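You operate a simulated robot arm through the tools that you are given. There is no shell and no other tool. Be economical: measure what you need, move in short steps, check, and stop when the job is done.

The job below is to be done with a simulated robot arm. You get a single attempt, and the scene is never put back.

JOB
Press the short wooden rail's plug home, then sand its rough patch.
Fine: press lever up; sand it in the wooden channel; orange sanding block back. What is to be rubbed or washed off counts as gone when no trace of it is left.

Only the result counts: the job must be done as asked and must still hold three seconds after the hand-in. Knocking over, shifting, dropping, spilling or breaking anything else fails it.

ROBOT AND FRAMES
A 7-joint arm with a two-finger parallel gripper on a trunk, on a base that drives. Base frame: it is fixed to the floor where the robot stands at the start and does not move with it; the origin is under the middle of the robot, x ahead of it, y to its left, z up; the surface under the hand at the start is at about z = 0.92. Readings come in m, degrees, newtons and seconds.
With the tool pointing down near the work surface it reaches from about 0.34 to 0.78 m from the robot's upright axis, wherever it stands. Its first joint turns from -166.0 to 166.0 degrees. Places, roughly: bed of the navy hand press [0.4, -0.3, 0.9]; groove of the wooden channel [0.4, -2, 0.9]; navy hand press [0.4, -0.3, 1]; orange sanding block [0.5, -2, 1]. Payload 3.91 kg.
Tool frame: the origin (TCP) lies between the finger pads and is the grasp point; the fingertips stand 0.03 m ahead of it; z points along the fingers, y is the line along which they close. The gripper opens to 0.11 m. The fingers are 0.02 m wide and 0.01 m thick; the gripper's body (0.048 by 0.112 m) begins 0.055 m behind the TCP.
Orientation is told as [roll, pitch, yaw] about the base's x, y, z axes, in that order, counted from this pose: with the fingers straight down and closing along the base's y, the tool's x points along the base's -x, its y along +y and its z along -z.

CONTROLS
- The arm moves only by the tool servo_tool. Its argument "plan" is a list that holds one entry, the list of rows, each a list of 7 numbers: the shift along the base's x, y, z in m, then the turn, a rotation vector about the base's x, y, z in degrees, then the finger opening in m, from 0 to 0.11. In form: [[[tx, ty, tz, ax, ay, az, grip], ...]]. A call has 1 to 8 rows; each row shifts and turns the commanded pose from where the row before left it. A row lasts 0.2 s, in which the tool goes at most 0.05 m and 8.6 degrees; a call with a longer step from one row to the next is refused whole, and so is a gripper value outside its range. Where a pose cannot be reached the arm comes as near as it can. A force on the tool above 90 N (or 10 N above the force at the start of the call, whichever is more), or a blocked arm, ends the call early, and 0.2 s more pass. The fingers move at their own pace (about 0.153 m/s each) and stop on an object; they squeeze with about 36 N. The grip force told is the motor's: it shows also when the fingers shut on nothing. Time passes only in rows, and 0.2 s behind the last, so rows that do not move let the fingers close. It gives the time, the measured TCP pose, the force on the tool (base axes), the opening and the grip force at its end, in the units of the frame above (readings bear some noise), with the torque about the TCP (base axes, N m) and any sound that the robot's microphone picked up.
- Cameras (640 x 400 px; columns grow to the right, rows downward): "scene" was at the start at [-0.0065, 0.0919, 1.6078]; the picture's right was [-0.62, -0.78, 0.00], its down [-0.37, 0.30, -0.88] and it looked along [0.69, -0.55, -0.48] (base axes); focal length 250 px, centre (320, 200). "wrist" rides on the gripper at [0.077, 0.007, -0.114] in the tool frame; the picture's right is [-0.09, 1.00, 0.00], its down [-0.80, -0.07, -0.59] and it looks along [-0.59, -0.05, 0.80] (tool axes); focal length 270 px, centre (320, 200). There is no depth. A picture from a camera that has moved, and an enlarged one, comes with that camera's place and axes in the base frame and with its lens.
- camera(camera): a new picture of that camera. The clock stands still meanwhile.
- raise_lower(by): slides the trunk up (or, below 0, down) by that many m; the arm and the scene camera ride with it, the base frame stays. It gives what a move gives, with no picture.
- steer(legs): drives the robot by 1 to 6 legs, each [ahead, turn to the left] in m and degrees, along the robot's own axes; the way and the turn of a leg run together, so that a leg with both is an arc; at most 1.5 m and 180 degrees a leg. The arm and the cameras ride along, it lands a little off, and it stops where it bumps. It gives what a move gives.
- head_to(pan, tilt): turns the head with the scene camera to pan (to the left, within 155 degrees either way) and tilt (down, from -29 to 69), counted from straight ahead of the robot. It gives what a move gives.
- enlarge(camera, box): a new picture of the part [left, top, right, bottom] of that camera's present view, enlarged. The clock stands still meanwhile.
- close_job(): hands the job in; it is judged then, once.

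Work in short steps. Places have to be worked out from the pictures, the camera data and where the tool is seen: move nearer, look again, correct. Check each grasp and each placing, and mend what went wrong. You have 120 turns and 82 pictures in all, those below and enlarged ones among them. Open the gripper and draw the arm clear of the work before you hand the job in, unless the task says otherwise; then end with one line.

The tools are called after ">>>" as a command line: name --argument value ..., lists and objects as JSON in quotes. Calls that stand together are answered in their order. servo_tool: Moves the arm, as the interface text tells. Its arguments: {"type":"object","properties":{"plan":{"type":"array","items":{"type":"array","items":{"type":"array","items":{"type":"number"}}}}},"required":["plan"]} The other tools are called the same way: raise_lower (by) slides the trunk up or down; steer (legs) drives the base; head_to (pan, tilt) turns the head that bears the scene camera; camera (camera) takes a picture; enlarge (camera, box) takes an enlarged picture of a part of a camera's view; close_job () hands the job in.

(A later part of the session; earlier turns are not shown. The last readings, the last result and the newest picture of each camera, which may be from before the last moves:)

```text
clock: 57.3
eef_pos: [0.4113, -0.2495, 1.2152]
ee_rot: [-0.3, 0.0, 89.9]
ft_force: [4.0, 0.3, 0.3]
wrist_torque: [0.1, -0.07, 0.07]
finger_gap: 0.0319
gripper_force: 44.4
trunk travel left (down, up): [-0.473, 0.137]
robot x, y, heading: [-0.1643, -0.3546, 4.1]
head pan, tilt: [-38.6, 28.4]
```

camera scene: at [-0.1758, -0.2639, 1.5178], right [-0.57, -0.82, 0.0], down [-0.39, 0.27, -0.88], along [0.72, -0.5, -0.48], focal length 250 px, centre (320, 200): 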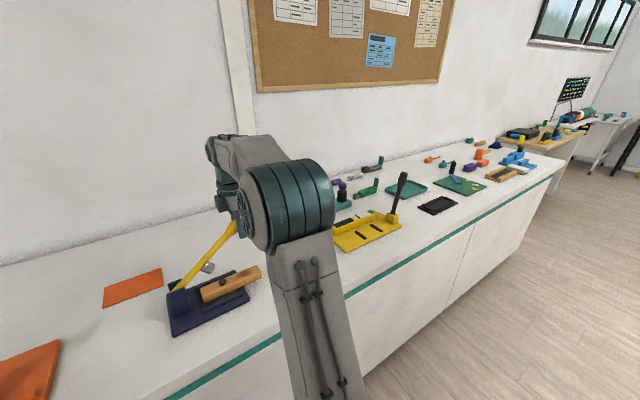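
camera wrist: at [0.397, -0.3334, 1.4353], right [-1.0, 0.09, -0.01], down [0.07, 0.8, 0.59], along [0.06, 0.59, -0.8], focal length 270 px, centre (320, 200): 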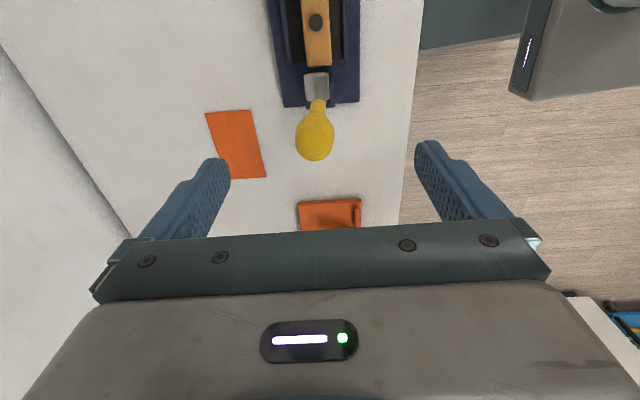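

The knob is gripped. I'll swing it down to about 70° again.

>>> servo_tool --plan '[[[0, -0.0245, -0.005, 0, 0, 0, 0.02], [0, -0.0245, -0.0071, 0, 0, 0, 0.02], [0, -0.0372, -0.0173, 0, 0, 0, 0.02], [0, -0.0335, -0.0236, 0, 0, 0, 0.02], [0, -0.029, -0.029, 0, 0, 0, 0.02], [0, -0.0236, -0.0335, 0, 0, 0, 0.02], [0, -0.0173, -0.0372, 0, 0, 0, 0.02], [0, -0.006, -0.02, 0, 0, 0, 0.02]]]'

>>> enlarge --camera "scene" --box '[180, 230, 280, 320]'

```text
clock: 59.1
eef_pos: [0.4108, -0.4407, 1.0455]
ee_rot: [-0.3, 0.1, 90.1]
ft_force: [3.3, 7.1, 2.9]
wrist_torque: [1.02, 0.2, -0.02]
finger_gap: 0.032
gripper_force: 44.7
trunk travel left (down, up): [-0.473, 0.137]
robot x, y, heading: [-0.1676, -0.3567, 4.0]
head pan, tilt: [-38.6, 28.4]
```

```text
4.44 times, centred on (230, 275) of scene
camera zoom: at [-0.1792, -0.264, 1.5178], right [-0.56, -0.83, 0.0], down [-0.39, 0.27, -0.88], along [0.73, -0.5, -0.48], focal length 1109 px, centre (720, -133)
```

zoom: 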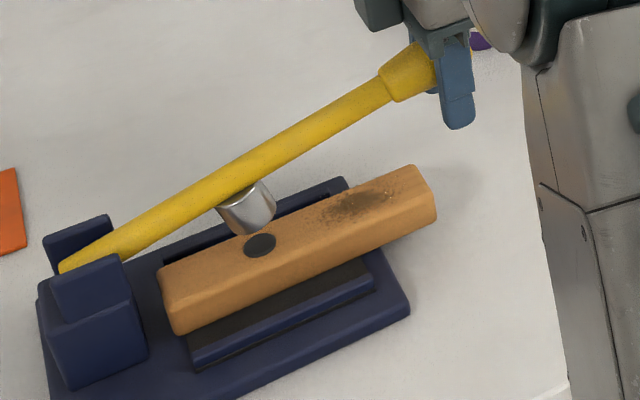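

The plug already looks nearly flush under the ram. I'll keep pressing in small steps to drive it fully home.

>>> servo_tool --plan '[[[0, -0.003, -0.01, 0, 0, 0, 0.02], [0, -0.002, -0.01, 0, 0, 0, 0.02], [0, -0.002, -0.01, 0, 0, 0, 0.02], [0, 0, 0, 0, 0, 0, 0.02]]]'

>>> enlarge --camera "scene" --box '[180, 230, 280, 320]'

```text
clock: 60.1
eef_pos: [0.4093, -0.4484, 1.0152]
ee_rot: [-0.2, 0.1, 90.0]
ft_force: [0.2, 8.4, 1.9]
wrist_torque: [0.54, -0.13, 0.02]
finger_gap: 0.0312
gripper_force: 45.4
trunk travel left (down, up): [-0.473, 0.137]
robot x, y, heading: [-0.165, -0.3568, 4.1]
head pan, tilt: [-38.6, 28.4]
```

```text
4.44 times, centred on (230, 275) of scene
camera zoom: at [-0.1795, -0.2637, 1.5177], right [-0.56, -0.83, 0.0], down [-0.39, 0.27, -0.88], along [0.73, -0.5, -0.48], focal length 1109 px, centre (720, -133)
```

zoom: 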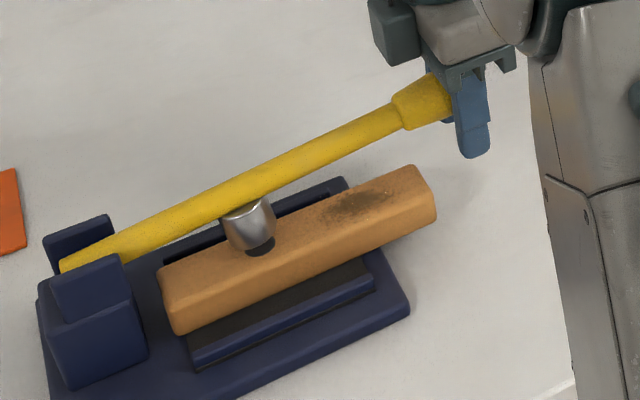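

There's still no hard contact, so I'll continue down in small steps.

>>> servo_tool --plan '[[[0, -0.001, -0.01, 0, 0, 0, 0.02], [0, -0.001, -0.01, 0, 0, 0, 0.02], [0, 0, -0.008, 0, 0, 0, 0.02], [0, 0, 0, 0, 0, 0, 0.02]]]'

>>> enlarge --camera "scene" --box '[180, 230, 280, 320]'

```text
clock: 61.1
eef_pos: [0.4095, -0.4532, 0.9888]
ee_rot: [-0.8, 0.2, 90.0]
ft_force: [1.4, 6.0, 23.1]
wrist_torque: [0.67, -0.04, 0.07]
finger_gap: 0.031
gripper_force: 45.6
trunk travel left (down, up): [-0.473, 0.137]
robot x, y, heading: [-0.1647, -0.3561, 4.5]
head pan, tilt: [-38.6, 28.4]
```

```text
4.44 times, centred on (230, 275) of scene
camera zoom: at [-0.1812, -0.2637, 1.5181], right [-0.57, -0.82, 0.0], down [-0.39, 0.27, -0.88], along [0.73, -0.5, -0.47], focal length 1109 px, centre (720, -133)
```

zoom: 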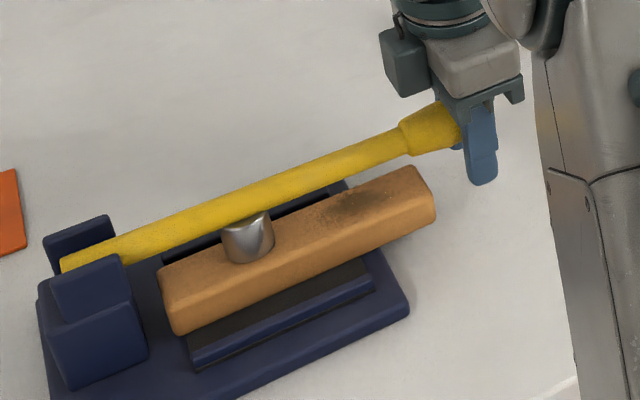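

The ram is over the plug and in contact at 23 N. I'll press a little harder.

>>> servo_tool --plan '[[[0, 0, -0.004, 0, 0, 0, 0.02], [0, 0, -0.004, 0, 0, 0, 0.02], [0, 0, 0, 0, 0, 0, 0.02]]]'

```text
clock: 61.9
eef_pos: [0.4094, -0.4548, 0.9827]
ee_rot: [-0.9, 0.3, 89.9]
ft_force: [5.8, -4.0, 48.0]
wrist_torque: [0.64, -0.02, -0.15]
finger_gap: 0.0308
gripper_force: 44.4
trunk travel left (down, up): [-0.473, 0.137]
robot x, y, heading: [-0.1698, -0.3564, 4.1]
head pan, tilt: [-38.6, 28.4]
```

Pressed at 48 N. Now I swing the lever back up.

>>> servo_tool --plan '[[[0, 0.002, 0.044, 0, 0, 0, 0.02], [0, 0.0107, 0.04, 0, 0, 0, 0.02], [0, 0.0175, 0.0374, 0, 0, 0, 0.02], [0, 0.0237, 0.0338, 0, 0, 0, 0.02], [0, 0.0292, 0.0292, 0, 0, 0, 0.02], [0, 0.0338, 0.0237, 0, 0, 0, 0.02], [0, 0.0375, 0.0175, 0, 0, 0, 0.02]]]'

>>> servo_tool --plan '[[[0, 0.026, 0.007, 0, 0, 0, 0.02], [0, 0.025, 0.0052, 0, 0, 0, 0.02], [0, 0, 0, 0, 0, 0, 0.02], [0, 0, 0, 0, 0, 0, 0.06], [0, 0, 0, 0, 0, 0, 0.1], [0, 0, 0.04, 0, 0, 0, 0.1], [0, 0, 0.04, 0, 0, 0, 0.1], [0, 0, 0.025, 0, 0, 0, 0.1]]]'

>>> enlarge --camera "scene" --box '[120, 170, 280, 340]'

```text
clock: 63.5
eef_pos: [0.4114, -0.2971, 1.2077]
ee_rot: [-0.4, 0.0, 89.9]
ft_force: [-2.6, -1.1, -3.3]
wrist_torque: [-0.64, -0.03, 0.22]
finger_gap: 0.0269
gripper_force: 44.6
trunk travel left (down, up): [-0.473, 0.137]
robot x, y, heading: [-0.1686, -0.3569, 4.2]
head pan, tilt: [-38.6, 28.4]
```

```text
clock: 65.3
eef_pos: [0.4135, -0.2502, 1.3093]
ee_rot: [-0.4, 0.1, 90.0]
ft_force: [0.3, 0.0, 0.3]
wrist_torque: [0.02, 0.0, -0.02]
finger_gap: 0.1
gripper_force: 0.0
out of reach, approached as far as the arm can: row 8
trunk travel left (down, up): [-0.473, 0.137]
robot x, y, heading: [-0.1669, -0.3564, 4.5]
head pan, tilt: [-38.6, 28.4]
```

```text
2.35 times, centred on (200, 255) of scene
camera zoom: at [-0.1795, -0.2651, 1.5178], right [-0.57, -0.82, 0.0], down [-0.39, 0.27, -0.88], along [0.73, -0.5, -0.48], focal length 587 px, centre (602, 71)
```

zoom: 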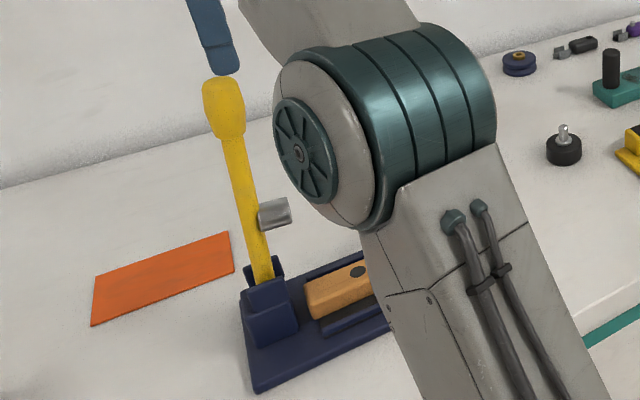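

The lever is up and the plug is flush. I'll go back down to pick up the rail.

>>> servo_tool --plan '[[[-0.002, -0.045, 0, 0, 0, 0, 0.08], [-0.002, -0.045, 0, 0, 0, 0, 0.07], [0, -0.032, 0, 0, 0, 0, 0.07]]]'

>>> raise_lower --by -0.26

>>> camera --camera "wrist"

```text
clock: 66.1
eef_pos: [0.4072, -0.3682, 1.312]
ee_rot: [-0.3, 0.0, 90.0]
ft_force: [0.9, -0.2, -0.2]
wrist_torque: [-0.01, 0.02, -0.02]
finger_gap: 0.07
gripper_force: 0.0
trunk travel left (down, up): [-0.473, 0.137]
robot x, y, heading: [-0.1635, -0.356, 4.1]
head pan, tilt: [-38.6, 28.4]
```

```text
clock: 68.8
eef_pos: [0.4079, -0.3685, 1.052]
ee_rot: [-0.3, 0.0, 90.2]
ft_force: [-0.4, -0.7, 0.5]
wrist_torque: [-0.02, 0.0, 0.0]
finger_gap: 0.07
gripper_force: 0.0
trunk travel left (down, up): [-0.213, 0.397]
robot x, y, heading: [-0.1656, -0.357, 4.1]
head pan, tilt: [-38.6, 28.4]
```

```text
42 pictures are left
camera wrist: at [0.4, -0.4455, 1.167], right [-1.0, 0.09, -0.01], down [0.07, 0.8, 0.59], along [0.06, 0.59, -0.8], focal length 270 px, centre (320, 200)
```

wrist: 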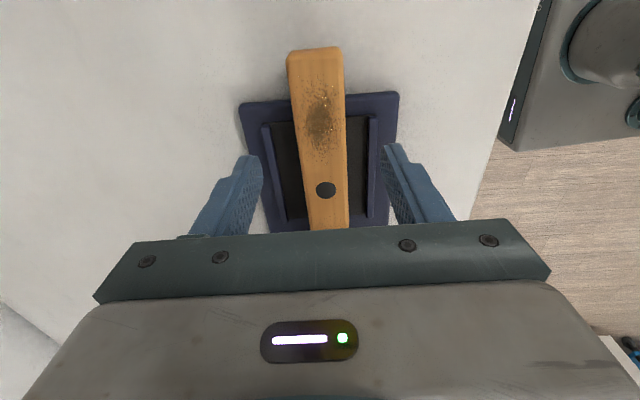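

The plug is flush. I'll grip the rail, draw it out to -y under the ram, then lift.

>>> servo_tool --plan '[[[0.001, 0, -0.04, 0, 0, 0, 0.055], [0, 0, -0.03, 0, 0, 0, 0.053], [0, 0, -0.011, 0, 0, 0, 0.053], [0, 0, 0, 0, 0, 0, 0.03], [0, 0, 0, 0, 0, 0, 0.03], [0, 0, 0.02, 0, 0, 0, 0.03], [0, -0.045, 0.005, 0, 0, 0, 0.03], [0, -0.02, 0.04, 0, 0, 0, 0.03]]]'

>>> camera --camera "wrist"

```text
clock: 70.6
eef_pos: [0.4112, -0.4341, 1.0367]
ee_rot: [-0.2, 0.1, 90.1]
ft_force: [-0.1, -0.7, -1.5]
wrist_torque: [-0.02, 0.0, -0.01]
finger_gap: 0.0389
gripper_force: 35.9
trunk travel left (down, up): [-0.213, 0.397]
robot x, y, heading: [-0.1686, -0.3575, 4.2]
head pan, tilt: [-38.6, 28.4]
```

```text
41 pictures are left
camera wrist: at [0.4034, -0.5106, 1.1511], right [-1.0, 0.09, 0.0], down [0.07, 0.8, 0.59], along [0.06, 0.59, -0.8], focal length 270 px, centre (320, 200)
```

wrist: 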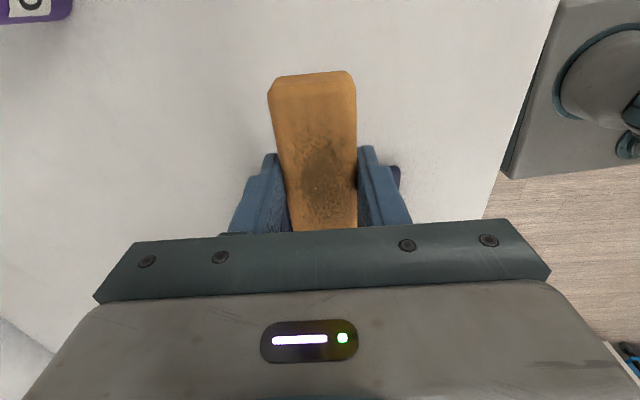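

The rail is held, so I'll pull in, raise the trunk, and drive along the counter to y ≈ -1.85.

>>> servo_tool --plan '[[[-0.04, 0, 0.02, 0, 0, 0, 0.03], [-0.045, 0, 0, 0, 0, 0, 0.03], [-0.045, 0, 0, 0, 0, 0, 0.03]]]'

>>> raise_lower --by 0.32

>>> steer --legs '[[0, -94], [1.5, 0], [0, 90]]'

>>> head_to --pan -20 --tilt 35

>>> camera --camera "scene"

```text
clock: 71.4
eef_pos: [0.2831, -0.4314, 1.0562]
ee_rot: [-0.3, 0.0, 90.0]
ft_force: [-0.5, -0.1, -1.5]
wrist_torque: [-0.07, 0.02, 0.01]
finger_gap: 0.0393
gripper_force: 35.6
trunk travel left (down, up): [-0.213, 0.397]
robot x, y, heading: [-0.1627, -0.3566, 4.4]
head pan, tilt: [-38.6, 28.4]
```

```text
clock: 74.6
eef_pos: [0.2841, -0.4306, 1.3771]
ee_rot: [-0.3, 0.0, 90.0]
ft_force: [-0.4, -0.9, -1.2]
wrist_torque: [-0.05, 0.02, -0.02]
finger_gap: 0.0393
gripper_force: 36.3
trunk travel left (down, up): [-0.533, 0.077]
robot x, y, heading: [-0.1675, -0.3552, 4.2]
head pan, tilt: [-38.6, 28.4]
```

```text
clock: 89.8
eef_pos: [0.2856, -1.9491, 1.3775]
ee_rot: [-0.3, 0.0, 87.6]
ft_force: [-0.4, 0.4, -1.7]
wrist_torque: [0.0, 0.01, -0.01]
finger_gap: 0.0392
gripper_force: 36.1
trunk travel left (down, up): [-0.533, 0.077]
robot x, y, heading: [-0.158, -1.8522, 2.0]
head pan, tilt: [-38.6, 28.4]
```

```text
clock: 90.7
eef_pos: [0.2853, -1.9486, 1.3768]
ee_rot: [-0.2, -0.1, 87.6]
ft_force: [0.0, 0.8, -0.8]
wrist_torque: [-0.05, 0.01, 0.02]
finger_gap: 0.0393
gripper_force: 36.1
trunk travel left (down, up): [-0.533, 0.077]
robot x, y, heading: [-0.163, -1.8537, 1.6]
head pan, tilt: [-20.0, 35.0]
```

```text
40 pictures are left
camera scene: at [-0.159, -1.7365, 1.5675], right [-0.31, -0.95, 0.0], down [-0.54, 0.18, -0.82], along [0.78, -0.26, -0.57], focal length 250 px, centre (320, 200)
```

scene: 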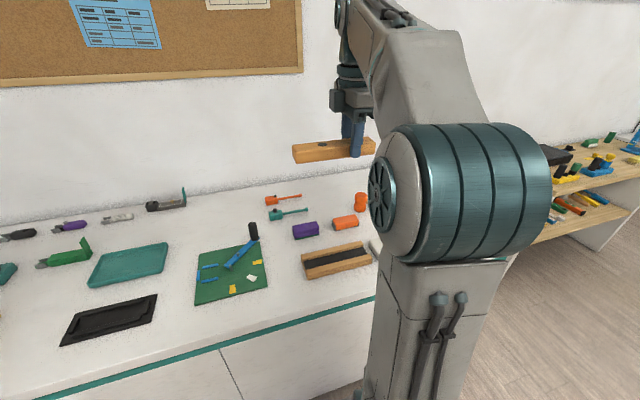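

The channel is near (0.365, -1.97) and the orange sanding block near (0.526, -2.07). I'll drive a bit closer and look in detail.

>>> steer --legs '[[0.12, 0]]'

>>> enlarge --camera "scene" --box '[220, 170, 400, 350]'

>>> camera --camera "wrist"

```text
clock: 91.9
eef_pos: [0.4073, -1.9458, 1.3769]
ee_rot: [-0.1, -0.1, 87.6]
ft_force: [0.2, 0.3, -1.3]
wrist_torque: [-0.06, 0.04, 0.0]
finger_gap: 0.0395
gripper_force: 36.0
trunk travel left (down, up): [-0.533, 0.077]
robot x, y, heading: [-0.0364, -1.8497, 1.4]
head pan, tilt: [-20.0, 35.0]
```

```text
2.22 times, centred on (310, 260) of scene
camera zoom: at [-0.0372, -1.7327, 1.5675], right [-0.31, -0.95, 0.0], down [-0.55, 0.18, -0.82], along [0.78, -0.26, -0.57], focal length 555 px, centre (342, 67)
```

zoom: 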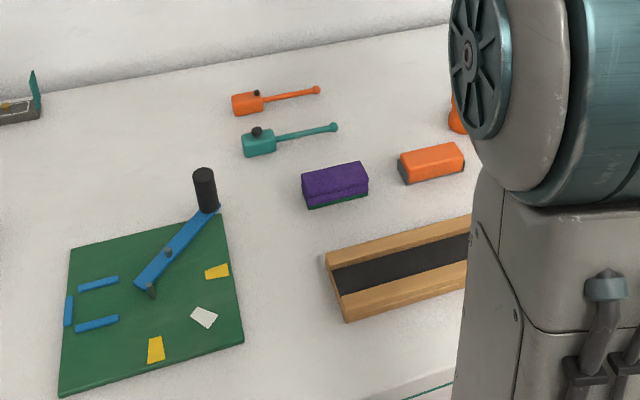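

```text
38 pictures are left
camera wrist: at [0.3964, -2.0225, 1.4914], right [-0.99, 0.13, 0.0], down [0.1, 0.8, 0.59], along [0.08, 0.59, -0.8], focal length 270 px, centre (320, 200)
```

wrist: 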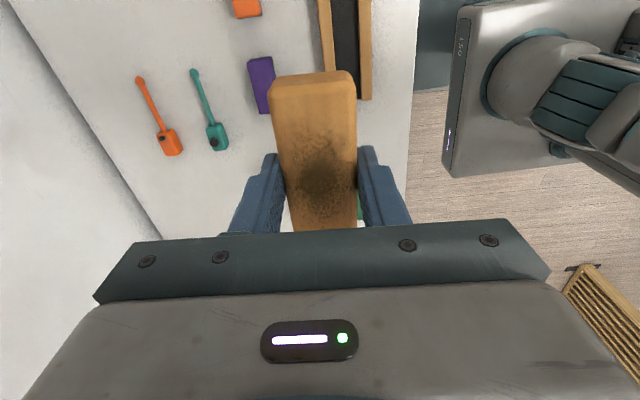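

I'll move the hand farther -y so the wrist camera sees the whole channel.

>>> servo_tool --plan '[[[0, -0.045, 0, 0, 0, 0, 0.03], [0, -0.045, 0, 0, 0, 0, 0.03], [0, -0.045, 0, 0, 0, 0, 0.03], [-0.02, -0.04, 0, 0, 0, 0, 0.03], [0, 0, 0, 0, 0, 0, 0.03]]]'

>>> camera --camera "wrist"

>>> camera --camera "scene"

```text
clock: 93.1
eef_pos: [0.39, -2.1197, 1.3751]
ee_rot: [-0.3, 0.0, 87.6]
ft_force: [-0.6, 0.4, -2.1]
wrist_torque: [-0.06, 0.02, -0.01]
finger_gap: 0.0392
gripper_force: 35.9
trunk travel left (down, up): [-0.533, 0.077]
robot x, y, heading: [-0.041, -1.8532, 1.5]
head pan, tilt: [-20.0, 35.0]
```

```text
37 pictures are left
camera wrist: at [0.3795, -2.1954, 1.4899], right [-0.99, 0.13, -0.01], down [0.1, 0.8, 0.59], along [0.08, 0.59, -0.8], focal length 270 px, centre (320, 200)
```

wrist: 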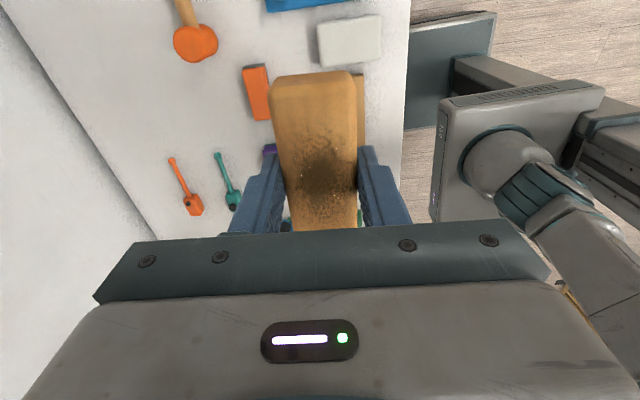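

```text
36 pictures are left
camera scene: at [-0.0385, -1.7326, 1.5675], right [-0.31, -0.95, 0.0], down [-0.54, 0.18, -0.82], along [0.78, -0.26, -0.57], focal length 250 px, centre (320, 200)
```

scene: 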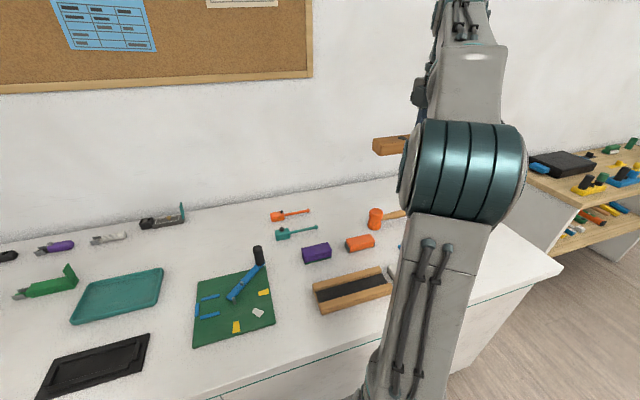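

Now the scene camera sees the whole channel, so I'll enlarge it.

>>> enlarge --camera "scene" --box '[290, 200, 420, 330]'

```text
3.08 times, centred on (355, 265) of scene
camera zoom: at [-0.0385, -1.7326, 1.5675], right [-0.31, -0.95, 0.0], down [-0.54, 0.18, -0.82], along [0.78, -0.26, -0.57], focal length 768 px, centre (212, 0)
```

zoom: 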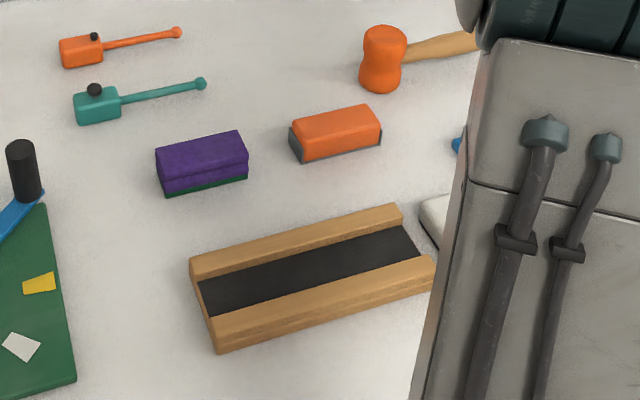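

The groove is only slightly wider than the rail, with its centreline near x ≈ 0.363 at y = -2.0 and nearly along y. I'll move above it, lower, and compare closely.

>>> servo_tool --plan '[[[-0.013, 0.04, 0, 0, 0, 1.1, 0.03], [-0.013, 0.04, 0, 0, 0, 0, 0.03], [0, 0.035, 0, 0, 0, 0, 0.03], [0, 0, 0, 0, 0, 0, 0.03]]]'

>>> raise_lower --by -0.35

>>> head_to --pan -20 --tilt 45

>>> camera --camera "scene"

>>> camera --camera "wrist"

```text
clock: 94.1
eef_pos: [0.3598, -2.007, 1.3765]
ee_rot: [-0.4, 0.0, 88.6]
ft_force: [-1.7, -0.3, -1.1]
wrist_torque: [-0.06, -0.01, -0.03]
finger_gap: 0.0394
gripper_force: 35.5
trunk travel left (down, up): [-0.533, 0.077]
robot x, y, heading: [-0.0406, -1.8517, 1.9]
head pan, tilt: [-20.0, 35.0]
```

```text
clock: 97.5
eef_pos: [0.3603, -2.0067, 1.0265]
ee_rot: [-0.3, 0.0, 88.6]
ft_force: [0.2, -0.3, -0.5]
wrist_torque: [-0.1, 0.02, -0.01]
finger_gap: 0.0395
gripper_force: 35.5
trunk travel left (down, up): [-0.183, 0.427]
robot x, y, heading: [-0.0403, -1.8523, 1.7]
head pan, tilt: [-20.0, 35.0]
```

```text
clock: 98.2
eef_pos: [0.3593, -2.0073, 1.0268]
ee_rot: [-0.3, 0.0, 88.6]
ft_force: [0.2, -0.7, -1.7]
wrist_torque: [-0.03, 0.0, -0.01]
finger_gap: 0.0391
gripper_force: 36.0
trunk travel left (down, up): [-0.183, 0.427]
robot x, y, heading: [-0.0405, -1.851, 1.6]
head pan, tilt: [-20.0, 45.0]
```

```text
34 pictures are left
camera scene: at [-0.0449, -1.7307, 1.2027], right [-0.31, -0.95, 0.0], down [-0.67, 0.22, -0.71], along [0.67, -0.22, -0.71], focal length 250 px, centre (320, 200)
```

scene: 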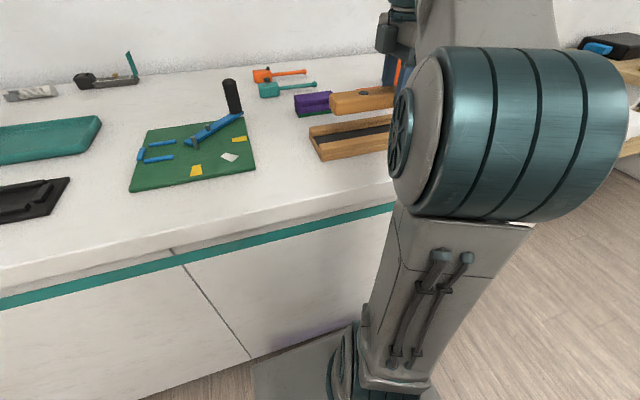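

```text
33 pictures are left
camera wrist: at [0.35, -2.0836, 1.1415], right [-0.99, 0.11, -0.01], down [0.09, 0.8, 0.59], along [0.07, 0.59, -0.8], focal length 270 px, centre (320, 200)
```

wrist: 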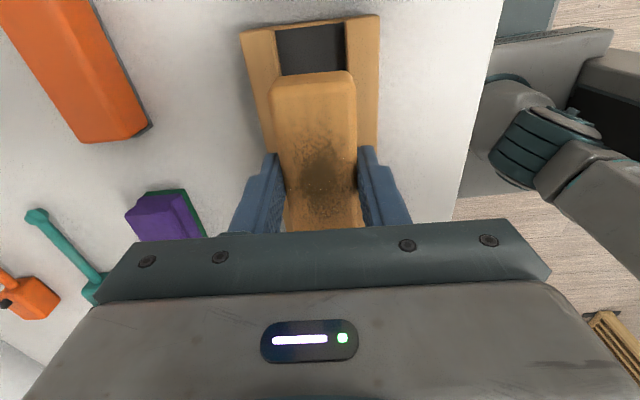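

From here the groove measures about 48 mm, which leaves reasonable clearance. I'll enlarge for accurate centring.

>>> enlarge --camera "wrist" --box '[220, 0, 400, 160]'

```text
2.50 times, centred on (310, 80) of wrist
camera zoom: at [0.35, -2.0836, 1.1415], right [-0.99, 0.11, -0.01], down [0.09, 0.8, 0.59], along [0.07, 0.59, -0.8], focal length 676 px, centre (345, 500)
```

zoom: 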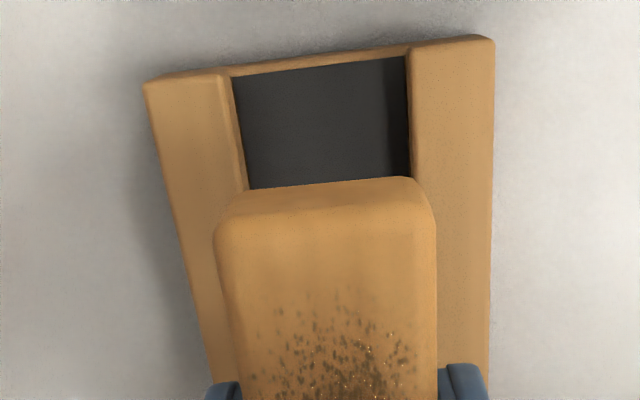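

The groove centreline is about 2 mm in +x from the rail's, and the yaw matches. I'll shift and lower to just above the walls.

>>> servo_tool --plan '[[[0.002, 0, -0.02, 0, 0, 0, 0.03], [0, 0, -0.015, 0, 0, 0, 0.03], [0, 0, -0.005, 0, 0, 0, 0.03], [0, 0, 0, 0, 0, 0, 0.03]]]'

>>> enlarge --camera "wrist" --box '[220, 0, 400, 240]'

```text
clock: 99.2
eef_pos: [0.361, -2.0077, 0.987]
ee_rot: [-0.3, 0.0, 88.7]
ft_force: [-0.8, 0.1, -1.4]
wrist_torque: [-0.01, -0.01, 0.06]
finger_gap: 0.0392
gripper_force: 35.7
trunk travel left (down, up): [-0.183, 0.427]
robot x, y, heading: [-0.0424, -1.8518, 1.5]
head pan, tilt: [-20.0, 45.0]
```

```text
1.67 times, centred on (310, 120) of wrist
camera zoom: at [0.3527, -2.0838, 1.1028], right [-0.99, 0.11, -0.01], down [0.09, 0.8, 0.59], along [0.07, 0.59, -0.8], focal length 450 px, centre (337, 333)
```

zoom: 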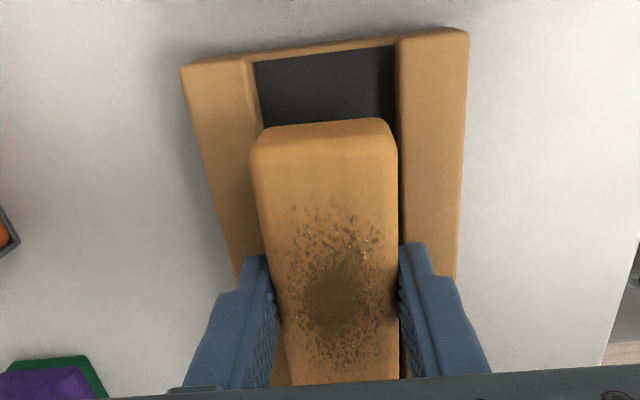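

The rail is centred to within about 1 mm. I'll lower in small steps until contact.

>>> servo_tool --plan '[[[-0.001, 0, -0.006, 0, 0, 0, 0.03], [0, 0, -0.004, 0, 0, 0, 0.03], [0, 0, 0, 0, 0, 0, 0.03]]]'

```text
clock: 100.0
eef_pos: [0.3608, -2.0063, 0.9779]
ee_rot: [-0.3, 0.1, 88.7]
ft_force: [-0.4, -2.0, 14.3]
wrist_torque: [0.03, 0.39, 0.09]
finger_gap: 0.0393
gripper_force: 35.8
trunk travel left (down, up): [-0.183, 0.427]
robot x, y, heading: [-0.042, -1.853, 1.6]
head pan, tilt: [-20.0, 45.0]
```

Contact appears at -x by 27 mm, probably a fingertip on the wall top. I'll check before releasing.

>>> enlarge --camera "wrist" --box '[220, 0, 400, 160]'

>>> enlarge --camera "scene" --box '[290, 60, 400, 180]'

```text
2.50 times, centred on (310, 80) of wrist
camera zoom: at [0.3507, -2.0836, 1.0932], right [-0.99, 0.11, -0.01], down [0.09, 0.8, 0.59], along [0.07, 0.59, -0.8], focal length 676 px, centre (345, 500)
```

zoom: 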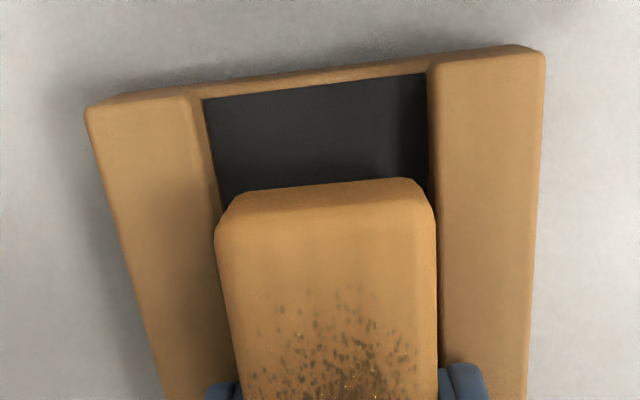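

```text
3.33 times, centred on (345, 120) of scene
camera zoom: at [-0.0457, -1.7305, 1.2028], right [-0.31, -0.95, 0.0], down [-0.67, 0.22, -0.71], along [0.67, -0.22, -0.71], focal length 832 px, centre (237, 467)
```

zoom: 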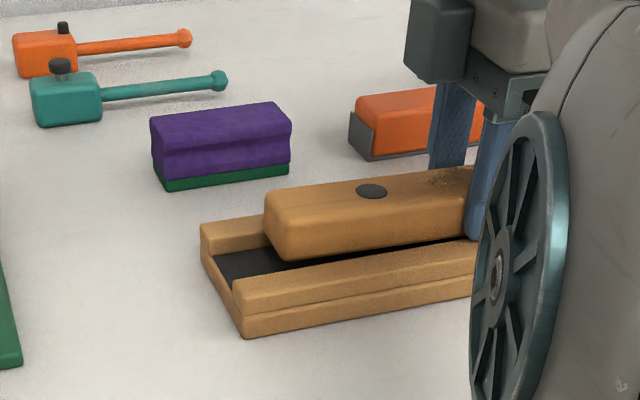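

The rail is aligned inside the groove mouth and the fingertips are touching the wall tops. I'll release it to settle the last few millimetres.

>>> servo_tool --plan '[[[0, 0, 0.001, 0, 0, 0, 0.037], [0, 0, 0, 0, 0, 0, 0.045], [0, 0, 0, 0, 0, 0, 0.06], [0, 0, 0.02, 0, 0, 0, 0.08], [0, 0, 0.03, 0, 0, 0, 0.09], [0, 0, 0.04, 0, 0, 0, 0.09]]]'

>>> camera --camera "wrist"

>>> enlarge --camera "scene" --box '[290, 60, 400, 180]'

```text
clock: 101.5
eef_pos: [0.3573, -2.0084, 1.0685]
ee_rot: [-0.3, 0.0, 88.7]
ft_force: [0.3, 1.2, -0.6]
wrist_torque: [0.01, -0.01, 0.01]
finger_gap: 0.0902
gripper_force: 0.0
trunk travel left (down, up): [-0.183, 0.427]
robot x, y, heading: [-0.044, -1.8542, 1.9]
head pan, tilt: [-20.0, 45.0]
```

```text
28 pictures are left
camera wrist: at [0.3479, -2.0852, 1.1838], right [-0.99, 0.11, 0.0], down [0.09, 0.8, 0.6], along [0.07, 0.59, -0.8], focal length 270 px, centre (320, 200)
```

wrist: 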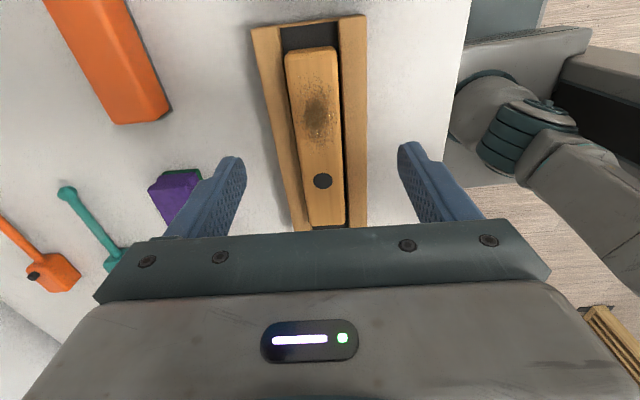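

```text
3.33 times, centred on (345, 120) of scene
camera zoom: at [-0.0451, -1.7307, 1.2026], right [-0.31, -0.95, 0.0], down [-0.67, 0.22, -0.71], along [0.67, -0.22, -0.71], focal length 832 px, centre (237, 467)
```

zoom: 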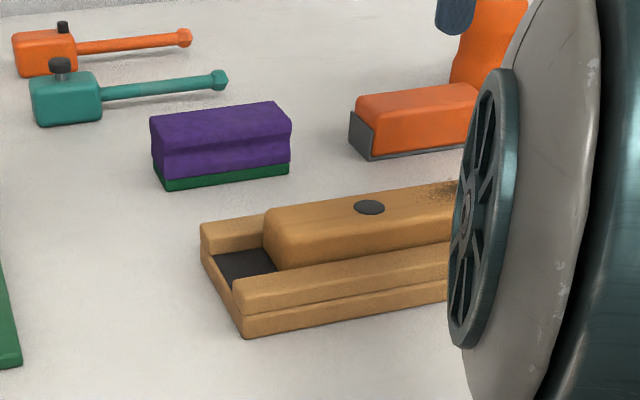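

The rail is seated in the groove with its top just above the walls. The sanding block is about 0.10 m long along y near (0.53, -2.07), so I'll move over it.

>>> servo_tool --plan '[[[0.045, -0.015, 0, 0, 0, 0, 0.11], [0.045, -0.015, 0, 0, 0, 0, 0.11], [0.045, -0.015, 0, 0, 0, 0, 0.11], [0.035, -0.017, 0, 0, 0, 0, 0.11], [0, 0, 0, 0, 0, 0, 0.11]]]'

>>> camera --camera "wrist"

>>> camera --camera "scene"

```text
clock: 102.7
eef_pos: [0.4742, -2.0513, 1.0457]
ee_rot: [-0.4, 0.1, 88.6]
ft_force: [0.6, 0.1, 0.1]
wrist_torque: [0.0, 0.0, -0.01]
finger_gap: 0.1101
gripper_force: 0.0
out of reach, approached as far as the arm can: row 2, 3, 4
trunk travel left (down, up): [-0.183, 0.427]
robot x, y, heading: [-0.0398, -1.8526, 1.9]
head pan, tilt: [-20.0, 45.0]
```

```text
26 pictures are left
camera wrist: at [0.4649, -2.1276, 1.1608], right [-0.99, 0.11, -0.01], down [0.09, 0.8, 0.59], along [0.07, 0.59, -0.8], focal length 270 px, centre (320, 200)
```

wrist: 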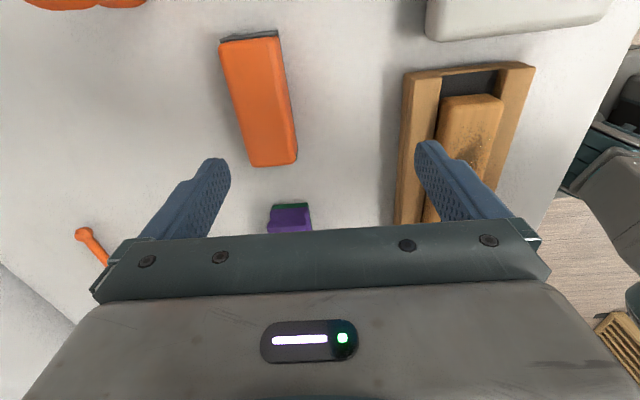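

```text
25 pictures are left
camera scene: at [-0.0447, -1.7309, 1.2027], right [-0.31, -0.95, 0.0], down [-0.67, 0.22, -0.71], along [0.67, -0.22, -0.71], focal length 250 px, centre (320, 200)
```

scene: 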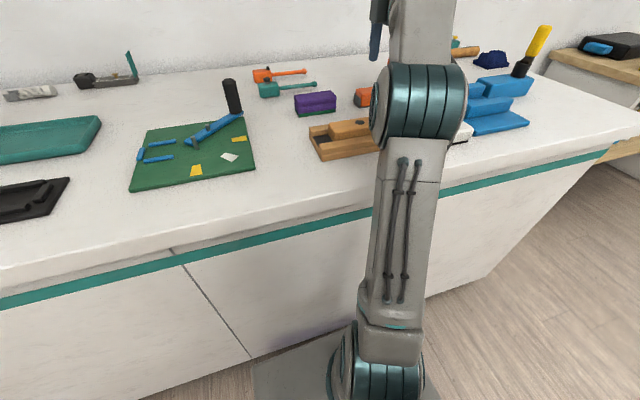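

The arm ran out of reach at this hand height. I'll raise the trunk and then extend lower.

>>> raise_lower --by 0.18

>>> servo_tool --plan '[[[0, 0, -0.04, 0, 0, 0, 0.11], [0, 0, -0.045, 0, 0, 0, 0.11], [0, 0, -0.045, 0, 0, 0, 0.11], [0.02, -0.01, -0.04, 0, 0, 0, 0.11], [0.022, -0.01, -0.01, 0, 0, 0, 0.11], [0, 0, 0, 0, 0, 0, 0.11]]]'

>>> camera --camera "wrist"

```text
clock: 104.7
eef_pos: [0.4747, -2.0496, 1.226]
ee_rot: [-0.5, 0.0, 88.5]
ft_force: [0.3, 0.1, -0.2]
wrist_torque: [0.0, 0.02, 0.02]
finger_gap: 0.1101
gripper_force: 0.0
trunk travel left (down, up): [-0.363, 0.247]
robot x, y, heading: [-0.0412, -1.8484, 1.6]
head pan, tilt: [-20.0, 45.0]
```

```text
clock: 106.0
eef_pos: [0.5192, -2.0724, 1.0469]
ee_rot: [-0.4, 0.2, 88.8]
ft_force: [1.5, -0.4, 0.4]
wrist_torque: [0.01, 0.02, 0.01]
finger_gap: 0.11
gripper_force: 0.0
trunk travel left (down, up): [-0.363, 0.247]
robot x, y, heading: [-0.0406, -1.8529, 1.6]
head pan, tilt: [-20.0, 45.0]
```

```text
24 pictures are left
camera wrist: at [0.5095, -2.1479, 1.1619], right [-0.99, 0.11, -0.01], down [0.08, 0.8, 0.59], along [0.07, 0.59, -0.8], focal length 270 px, centre (320, 200)
```

wrist: 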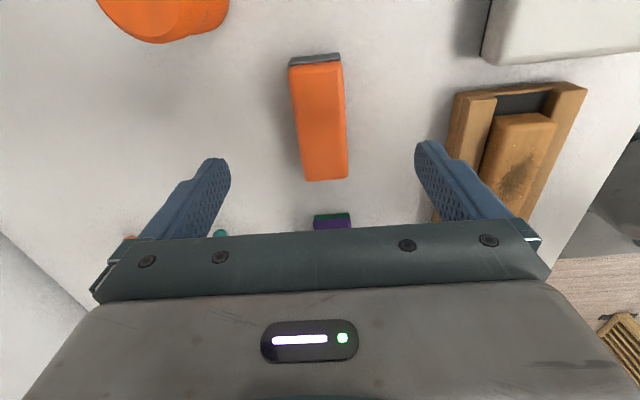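

The block is centred about 4 mm from the TCP in y, with its long axis along y. I'll go down to z ≈ 0.968 and grip.

>>> servo_tool --plan '[[[-0.001, 0.004, -0.035, 0, 0, 1, 0.11], [0, 0, -0.03, 0, 0, 0, 0.11], [0, 0, -0.013, 0, 0, 0, 0.11], [0, 0, 0, 0, 0, 0, 0.07], [0, 0, 0, 0, 0, 0, 0.03], [0, 0, 0, 0, 0, 0, 0.03]]]'

>>> camera --camera "wrist"

>>> enlarge --camera "scene" --box '[280, 70, 480, 200]'

```text
clock: 107.5
eef_pos: [0.5153, -2.0678, 0.9672]
ee_rot: [-0.5, 0.1, 89.6]
ft_force: [-1.3, -0.2, 0.1]
wrist_torque: [-0.03, 0.06, -0.03]
finger_gap: 0.0395
gripper_force: 36.1
trunk travel left (down, up): [-0.363, 0.247]
robot x, y, heading: [-0.0419, -1.8529, 1.4]
head pan, tilt: [-20.0, 45.0]
```

```text
23 pictures are left
camera wrist: at [0.5077, -2.144, 1.0827], right [-1.0, 0.09, -0.01], down [0.07, 0.8, 0.59], along [0.06, 0.59, -0.8], focal length 270 px, centre (320, 200)
```

wrist: 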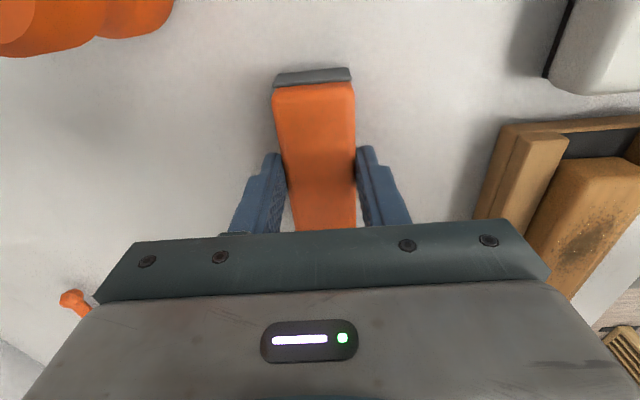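

```text
3.08 times, centred on (380, 135) of scene
camera zoom: at [-0.0451, -1.7307, 1.3827], right [-0.31, -0.95, 0.0], down [-0.67, 0.22, -0.71], along [0.67, -0.22, -0.71], focal length 768 px, centre (135, 400)
```

zoom: 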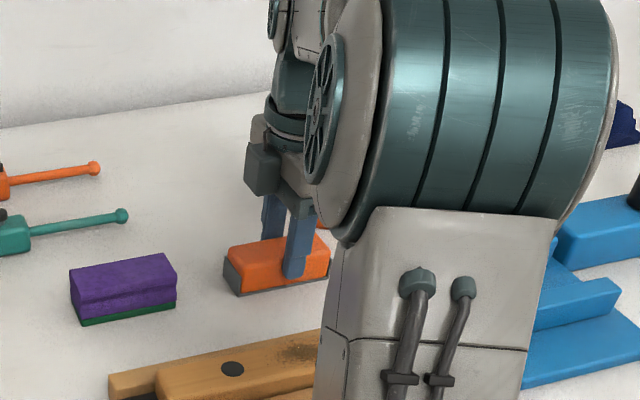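

The block is gripped (home pose: 0.515, -2.068, 0.967). I'll lift it and carry it over the patch.

>>> servo_tool --plan '[[[0, 0, 0.04, 0, 0, 0, 0.03], [0, 0, 0.04, 0, 0, 0, 0.03], [-0.045, 0.015, 0.0, 0, 0, -0.8, 0.03], [-0.045, 0.015, 0, 0, 0, 0, 0.03], [-0.045, 0.015, 0, 0, 0, 0, 0.03], [-0.02, 0.012, 0, 0, 0, 0, 0.03], [0, 0, -0.015, 0, 0, 0, 0.03], [0, 0, 0, 0, 0, 0, 0.03]]]'

>>> camera --camera "wrist"

```text
clock: 109.2
eef_pos: [0.3603, -2.0106, 1.0351]
ee_rot: [-0.5, 0.2, 88.8]
ft_force: [0.4, -0.9, -1.3]
wrist_torque: [-0.02, 0.01, -0.01]
finger_gap: 0.039
gripper_force: 36.2
trunk travel left (down, up): [-0.363, 0.247]
robot x, y, heading: [-0.0404, -1.8501, 1.6]
head pan, tilt: [-20.0, 45.0]
```

```text
21 pictures are left
camera wrist: at [0.3501, -2.0871, 1.1489], right [-0.99, 0.11, -0.01], down [0.08, 0.8, 0.59], along [0.07, 0.59, -0.8], focal length 270 px, centre (320, 200)
```

wrist: 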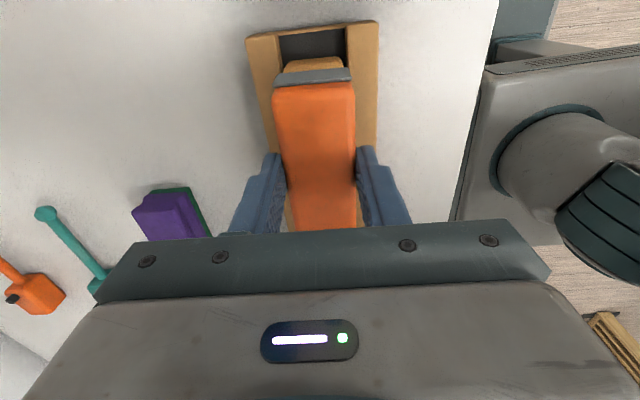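

The block is over the patch. I'll lower it in small steps to find contact.

>>> servo_tool --plan '[[[0, 0, -0.015, 0, 0, 0, 0.03], [0, 0, -0.008, 0, 0, 0, 0.03], [0, 0, -0.004, 0, 0, 0, 0.03], [0, 0, 0, 0, 0, 0, 0.03]]]'

```text
clock: 110.2
eef_pos: [0.3591, -2.0103, 1.008]
ee_rot: [-0.8, 0.2, 88.8]
ft_force: [-0.9, -4.8, 29.0]
wrist_torque: [-0.1, 0.19, -0.03]
finger_gap: 0.0396
gripper_force: 35.9
trunk travel left (down, up): [-0.363, 0.247]
robot x, y, heading: [-0.0398, -1.8511, 1.8]
head pan, tilt: [-20.0, 45.0]
```

Contact is at z ≈ 1.008 with 29 N. I'll ease off a little and stroke along the rail.

>>> servo_tool --plan '[[[0, 0, 0.0015, 0, 0, 0, 0.03], [0, 0.02, 0, 0, 0, 0, 0.03], [0, -0.02, 0, 0, 0, 0, 0.03], [0, -0.02, 0, 0, 0, 0, 0.03], [0, 0.02, 0, 0, 0, 0, 0.03], [0, 0.02, 0, 0, 0, 0, 0.03], [0, -0.02, 0, 0, 0, 0, 0.03], [0, -0.02, 0, 0, 0, 0, 0.03]]]'

>>> camera --camera "wrist"

```text
clock: 112.0
eef_pos: [0.3594, -2.0305, 1.0084]
ee_rot: [-0.4, 0.1, 89.0]
ft_force: [0.6, 0.3, -1.4]
wrist_torque: [0.01, -0.03, 0.01]
finger_gap: 0.0391
gripper_force: 35.6
trunk travel left (down, up): [-0.363, 0.247]
robot x, y, heading: [-0.0405, -1.8529, 1.5]
head pan, tilt: [-20.0, 45.0]
```

```text
20 pictures are left
camera wrist: at [0.3501, -2.1077, 1.1232], right [-0.99, 0.11, -0.01], down [0.08, 0.8, 0.59], along [0.07, 0.59, -0.8], focal length 270 px, centre (320, 200)
```

wrist: 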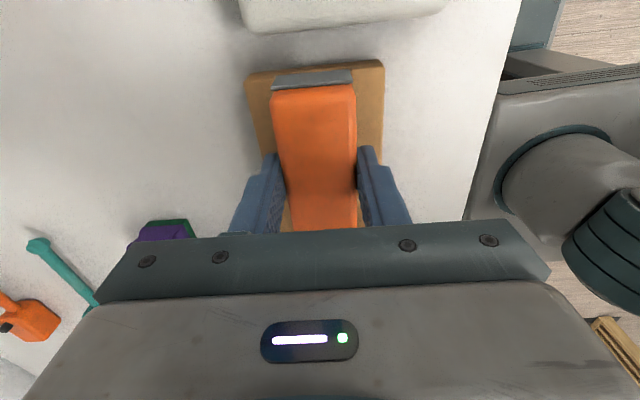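

Contact was lost during the stroke. I'll press 3 mm lower and stroke again from centre.

>>> servo_tool --plan '[[[0, 0.02, 0, 0, 0, 0, 0.03], [0, 0, -0.003, 0, 0, 0, 0.03], [0, 0.015, 0, 0, 0, 0, 0.03]]]'

```text
clock: 112.8
eef_pos: [0.3601, -1.9979, 1.0051]
ee_rot: [-0.7, 0.2, 88.9]
ft_force: [1.3, -3.7, 21.7]
wrist_torque: [-0.14, 0.35, 0.03]
finger_gap: 0.039
gripper_force: 36.3
trunk travel left (down, up): [-0.363, 0.247]
robot x, y, heading: [-0.0404, -1.852, 1.7]
head pan, tilt: [-20.0, 45.0]
```

I have a steady 22 N now, so I'll run strokes at this height.

>>> servo_tool --plan '[[[0, -0.025, 0, 0, 0, 0, 0.03], [0, -0.02, 0, 0, 0, 0, 0.03], [0, 0.02, 0, 0, 0, 0, 0.03], [0, 0.025, 0, 0, 0, 0, 0.03], [0, -0.025, 0, 0, 0, 0, 0.03], [0, -0.02, 0, 0, 0, 0, 0.03], [0, 0.02, 0, 0, 0, 0, 0.03], [0, 0.025, 0, 0, 0, 0, 0.03]]]'

>>> servo_tool --plan '[[[0, -0.025, 0, 0, 0, 0, 0.03], [0, -0.02, 0, 0, 0, 0, 0.03], [0, 0.02, 0, 0, 0, 0, 0.03], [0, 0.025, 0, 0, 0, 0, 0.03], [0, -0.025, 0, 0, 0, 0, 0.03], [0, -0.02, 0, 0, 0, 0, 0.03], [0, 0.02, 0, 0, 0, 0, 0.03], [0, 0.025, 0, 0, 0, 0, 0.03]]]'

>>> servo_tool --plan '[[[0, 0, 0.03, 0, 0, 0, 0.03], [0.02, -0.035, 0.02, 0, 0, 0, 0.03], [0.04, -0.02, 0, 0, 0, 0, 0.03], [0.04, -0.01, 0, 0, 0, 0, 0.03], [0, 0, 0, 0, 0, 0, 0.03]]]'

>>> camera --camera "wrist"

>>> enlarge --camera "scene" --box '[290, 120, 420, 240]'

```text
clock: 114.7
eef_pos: [0.3613, -1.9925, 1.0052]
ee_rot: [-0.5, 0.1, 88.9]
ft_force: [-1.8, -2.7, 15.5]
wrist_torque: [-0.4, 0.23, 0.05]
finger_gap: 0.039
gripper_force: 36.3
trunk travel left (down, up): [-0.363, 0.247]
robot x, y, heading: [-0.0376, -1.8498, 1.7]
head pan, tilt: [-20.0, 45.0]
```

```text
clock: 116.5
eef_pos: [0.3595, -1.9932, 1.0043]
ee_rot: [-0.5, 0.1, 88.8]
ft_force: [0.0, -1.6, 16.5]
wrist_torque: [-0.35, 0.22, 0.02]
finger_gap: 0.0393
gripper_force: 36.9
trunk travel left (down, up): [-0.363, 0.247]
robot x, y, heading: [-0.038, -1.8498, 1.5]
head pan, tilt: [-20.0, 45.0]
```

```text
clock: 117.7
eef_pos: [0.4594, -2.0573, 1.0525]
ee_rot: [-0.5, 0.1, 88.8]
ft_force: [-0.2, -0.2, -1.0]
wrist_torque: [-0.03, -0.01, 0.02]
finger_gap: 0.0391
gripper_force: 35.8
trunk travel left (down, up): [-0.363, 0.247]
robot x, y, heading: [-0.0434, -1.8593, 1.4]
head pan, tilt: [-20.0, 45.0]
```

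```text
19 pictures are left
camera wrist: at [0.4503, -2.135, 1.1684], right [-0.99, 0.11, -0.01], down [0.08, 0.8, 0.59], along [0.07, 0.59, -0.8], focal length 270 px, centre (320, 200)
```

wrist: 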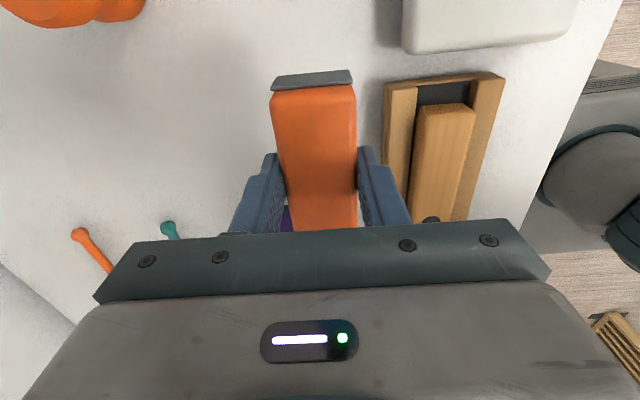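

```text
3.33 times, centred on (355, 180) of scene
camera zoom: at [-0.0447, -1.7309, 1.3827], right [-0.31, -0.95, 0.0], down [-0.67, 0.22, -0.71], along [0.67, -0.22, -0.71], focal length 832 px, centre (203, 267)
```

zoom: 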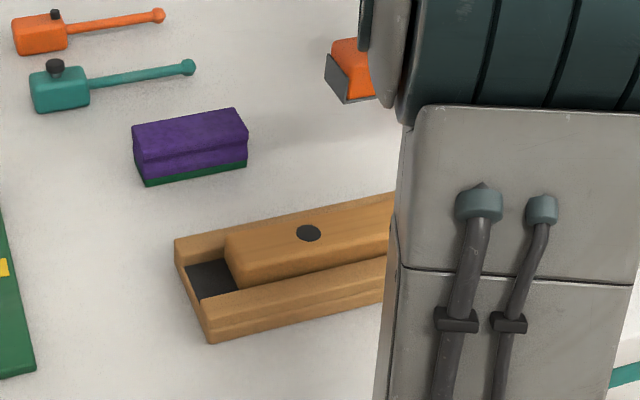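

The patch looks gone. I'll enlarge the rail top to check for traces.

>>> enlarge --camera "wrist" --box '[380, 60, 520, 225]'

```text
2.42 times, centred on (450, 142) of wrist
camera zoom: at [0.4503, -2.135, 1.1684], right [-0.99, 0.11, -0.01], down [0.08, 0.8, 0.59], along [0.07, 0.59, -0.8], focal length 655 px, centre (5, 339)
```

zoom: 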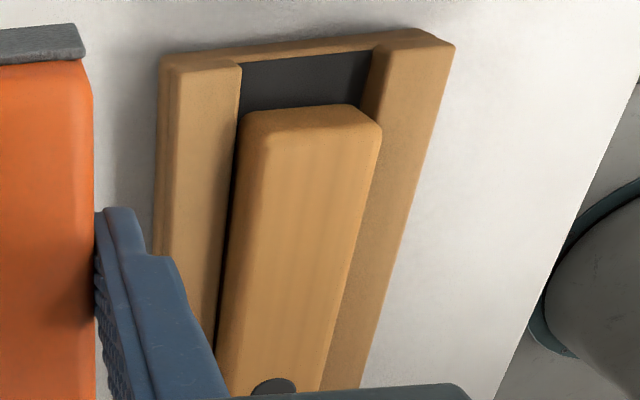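

The rail is clean. Now I return the sanding block to its home pose.

>>> servo_tool --plan '[[[0.028, -0.005, 0, 0, 0, 0.8, 0.03], [0.028, -0.0055, 0, 0, 0, 0, 0.03], [0, 0, -0.035, 0, 0, 0, 0.03], [0, 0, -0.035, 0, 0, 0, 0.03], [0, 0, -0.012, 0, 0, 0, 0.03], [0, 0, 0, 0, 0, 0, 0.03]]]'

```text
clock: 119.0
eef_pos: [0.5164, -2.0689, 0.9716]
ee_rot: [-0.5, 0.2, 89.6]
ft_force: [-0.7, -0.5, -2.0]
wrist_torque: [0.0, -0.04, -0.01]
finger_gap: 0.039
gripper_force: 35.8
trunk travel left (down, up): [-0.363, 0.247]
robot x, y, heading: [-0.0381, -1.8516, 1.7]
head pan, tilt: [-20.0, 45.0]
```

It's 4 mm above home with no contact. I'll lower the rest of the way.

>>> servo_tool --plan '[[[-0.001, 0.001, -0.002, 0, 0, 0, 0.03], [0, 0, -0.002, 0, 0, 0, 0.03], [0, 0, -0.001, 0, 0, 0, 0.03], [0, 0, 0, 0, 0, 0, 0.03]]]'

```text
clock: 120.0
eef_pos: [0.5149, -2.0682, 0.9676]
ee_rot: [-0.5, 0.1, 89.6]
ft_force: [0.2, -0.4, -0.7]
wrist_torque: [-0.02, -0.01, 0.0]
finger_gap: 0.0393
gripper_force: 35.7
trunk travel left (down, up): [-0.363, 0.247]
robot x, y, heading: [-0.0415, -1.8532, 1.5]
head pan, tilt: [-20.0, 45.0]
```

>>> servo_tool --plan '[[[0, 0, -0.002, 0, 0, 0, 0.03], [0, 0, -0.001, 0, 0, 0, 0.03], [0, 0, 0, 0, 0, 0, 0.03]]]'

```text
clock: 120.8
eef_pos: [0.5151, -2.0678, 0.9649]
ee_rot: [-0.4, 0.1, 89.5]
ft_force: [-0.4, 0.5, 0.2]
wrist_torque: [-0.03, 0.0, -0.01]
finger_gap: 0.0389
gripper_force: 36.5
trunk travel left (down, up): [-0.363, 0.247]
robot x, y, heading: [-0.0402, -1.8546, 1.9]
head pan, tilt: [-20.0, 45.0]
```

The load has just transferred (about 0 N), so I'll lower another 2 mm to be sure of contact.

>>> servo_tool --plan '[[[0, 0, -0.001, 0, 0, 0, 0.03], [0, 0, -0.001, 0, 0, 0, 0.03], [0, 0, 0, 0, 0, 0, 0.03]]]'

```text
clock: 121.7
eef_pos: [0.5145, -2.0681, 0.9633]
ee_rot: [-0.4, 0.1, 89.6]
ft_force: [0.1, 0.1, -0.9]
wrist_torque: [0.01, -0.02, -0.07]
finger_gap: 0.0391
gripper_force: 36.1
trunk travel left (down, up): [-0.363, 0.247]
robot x, y, heading: [-0.0421, -1.851, 1.9]
head pan, tilt: [-20.0, 45.0]
```

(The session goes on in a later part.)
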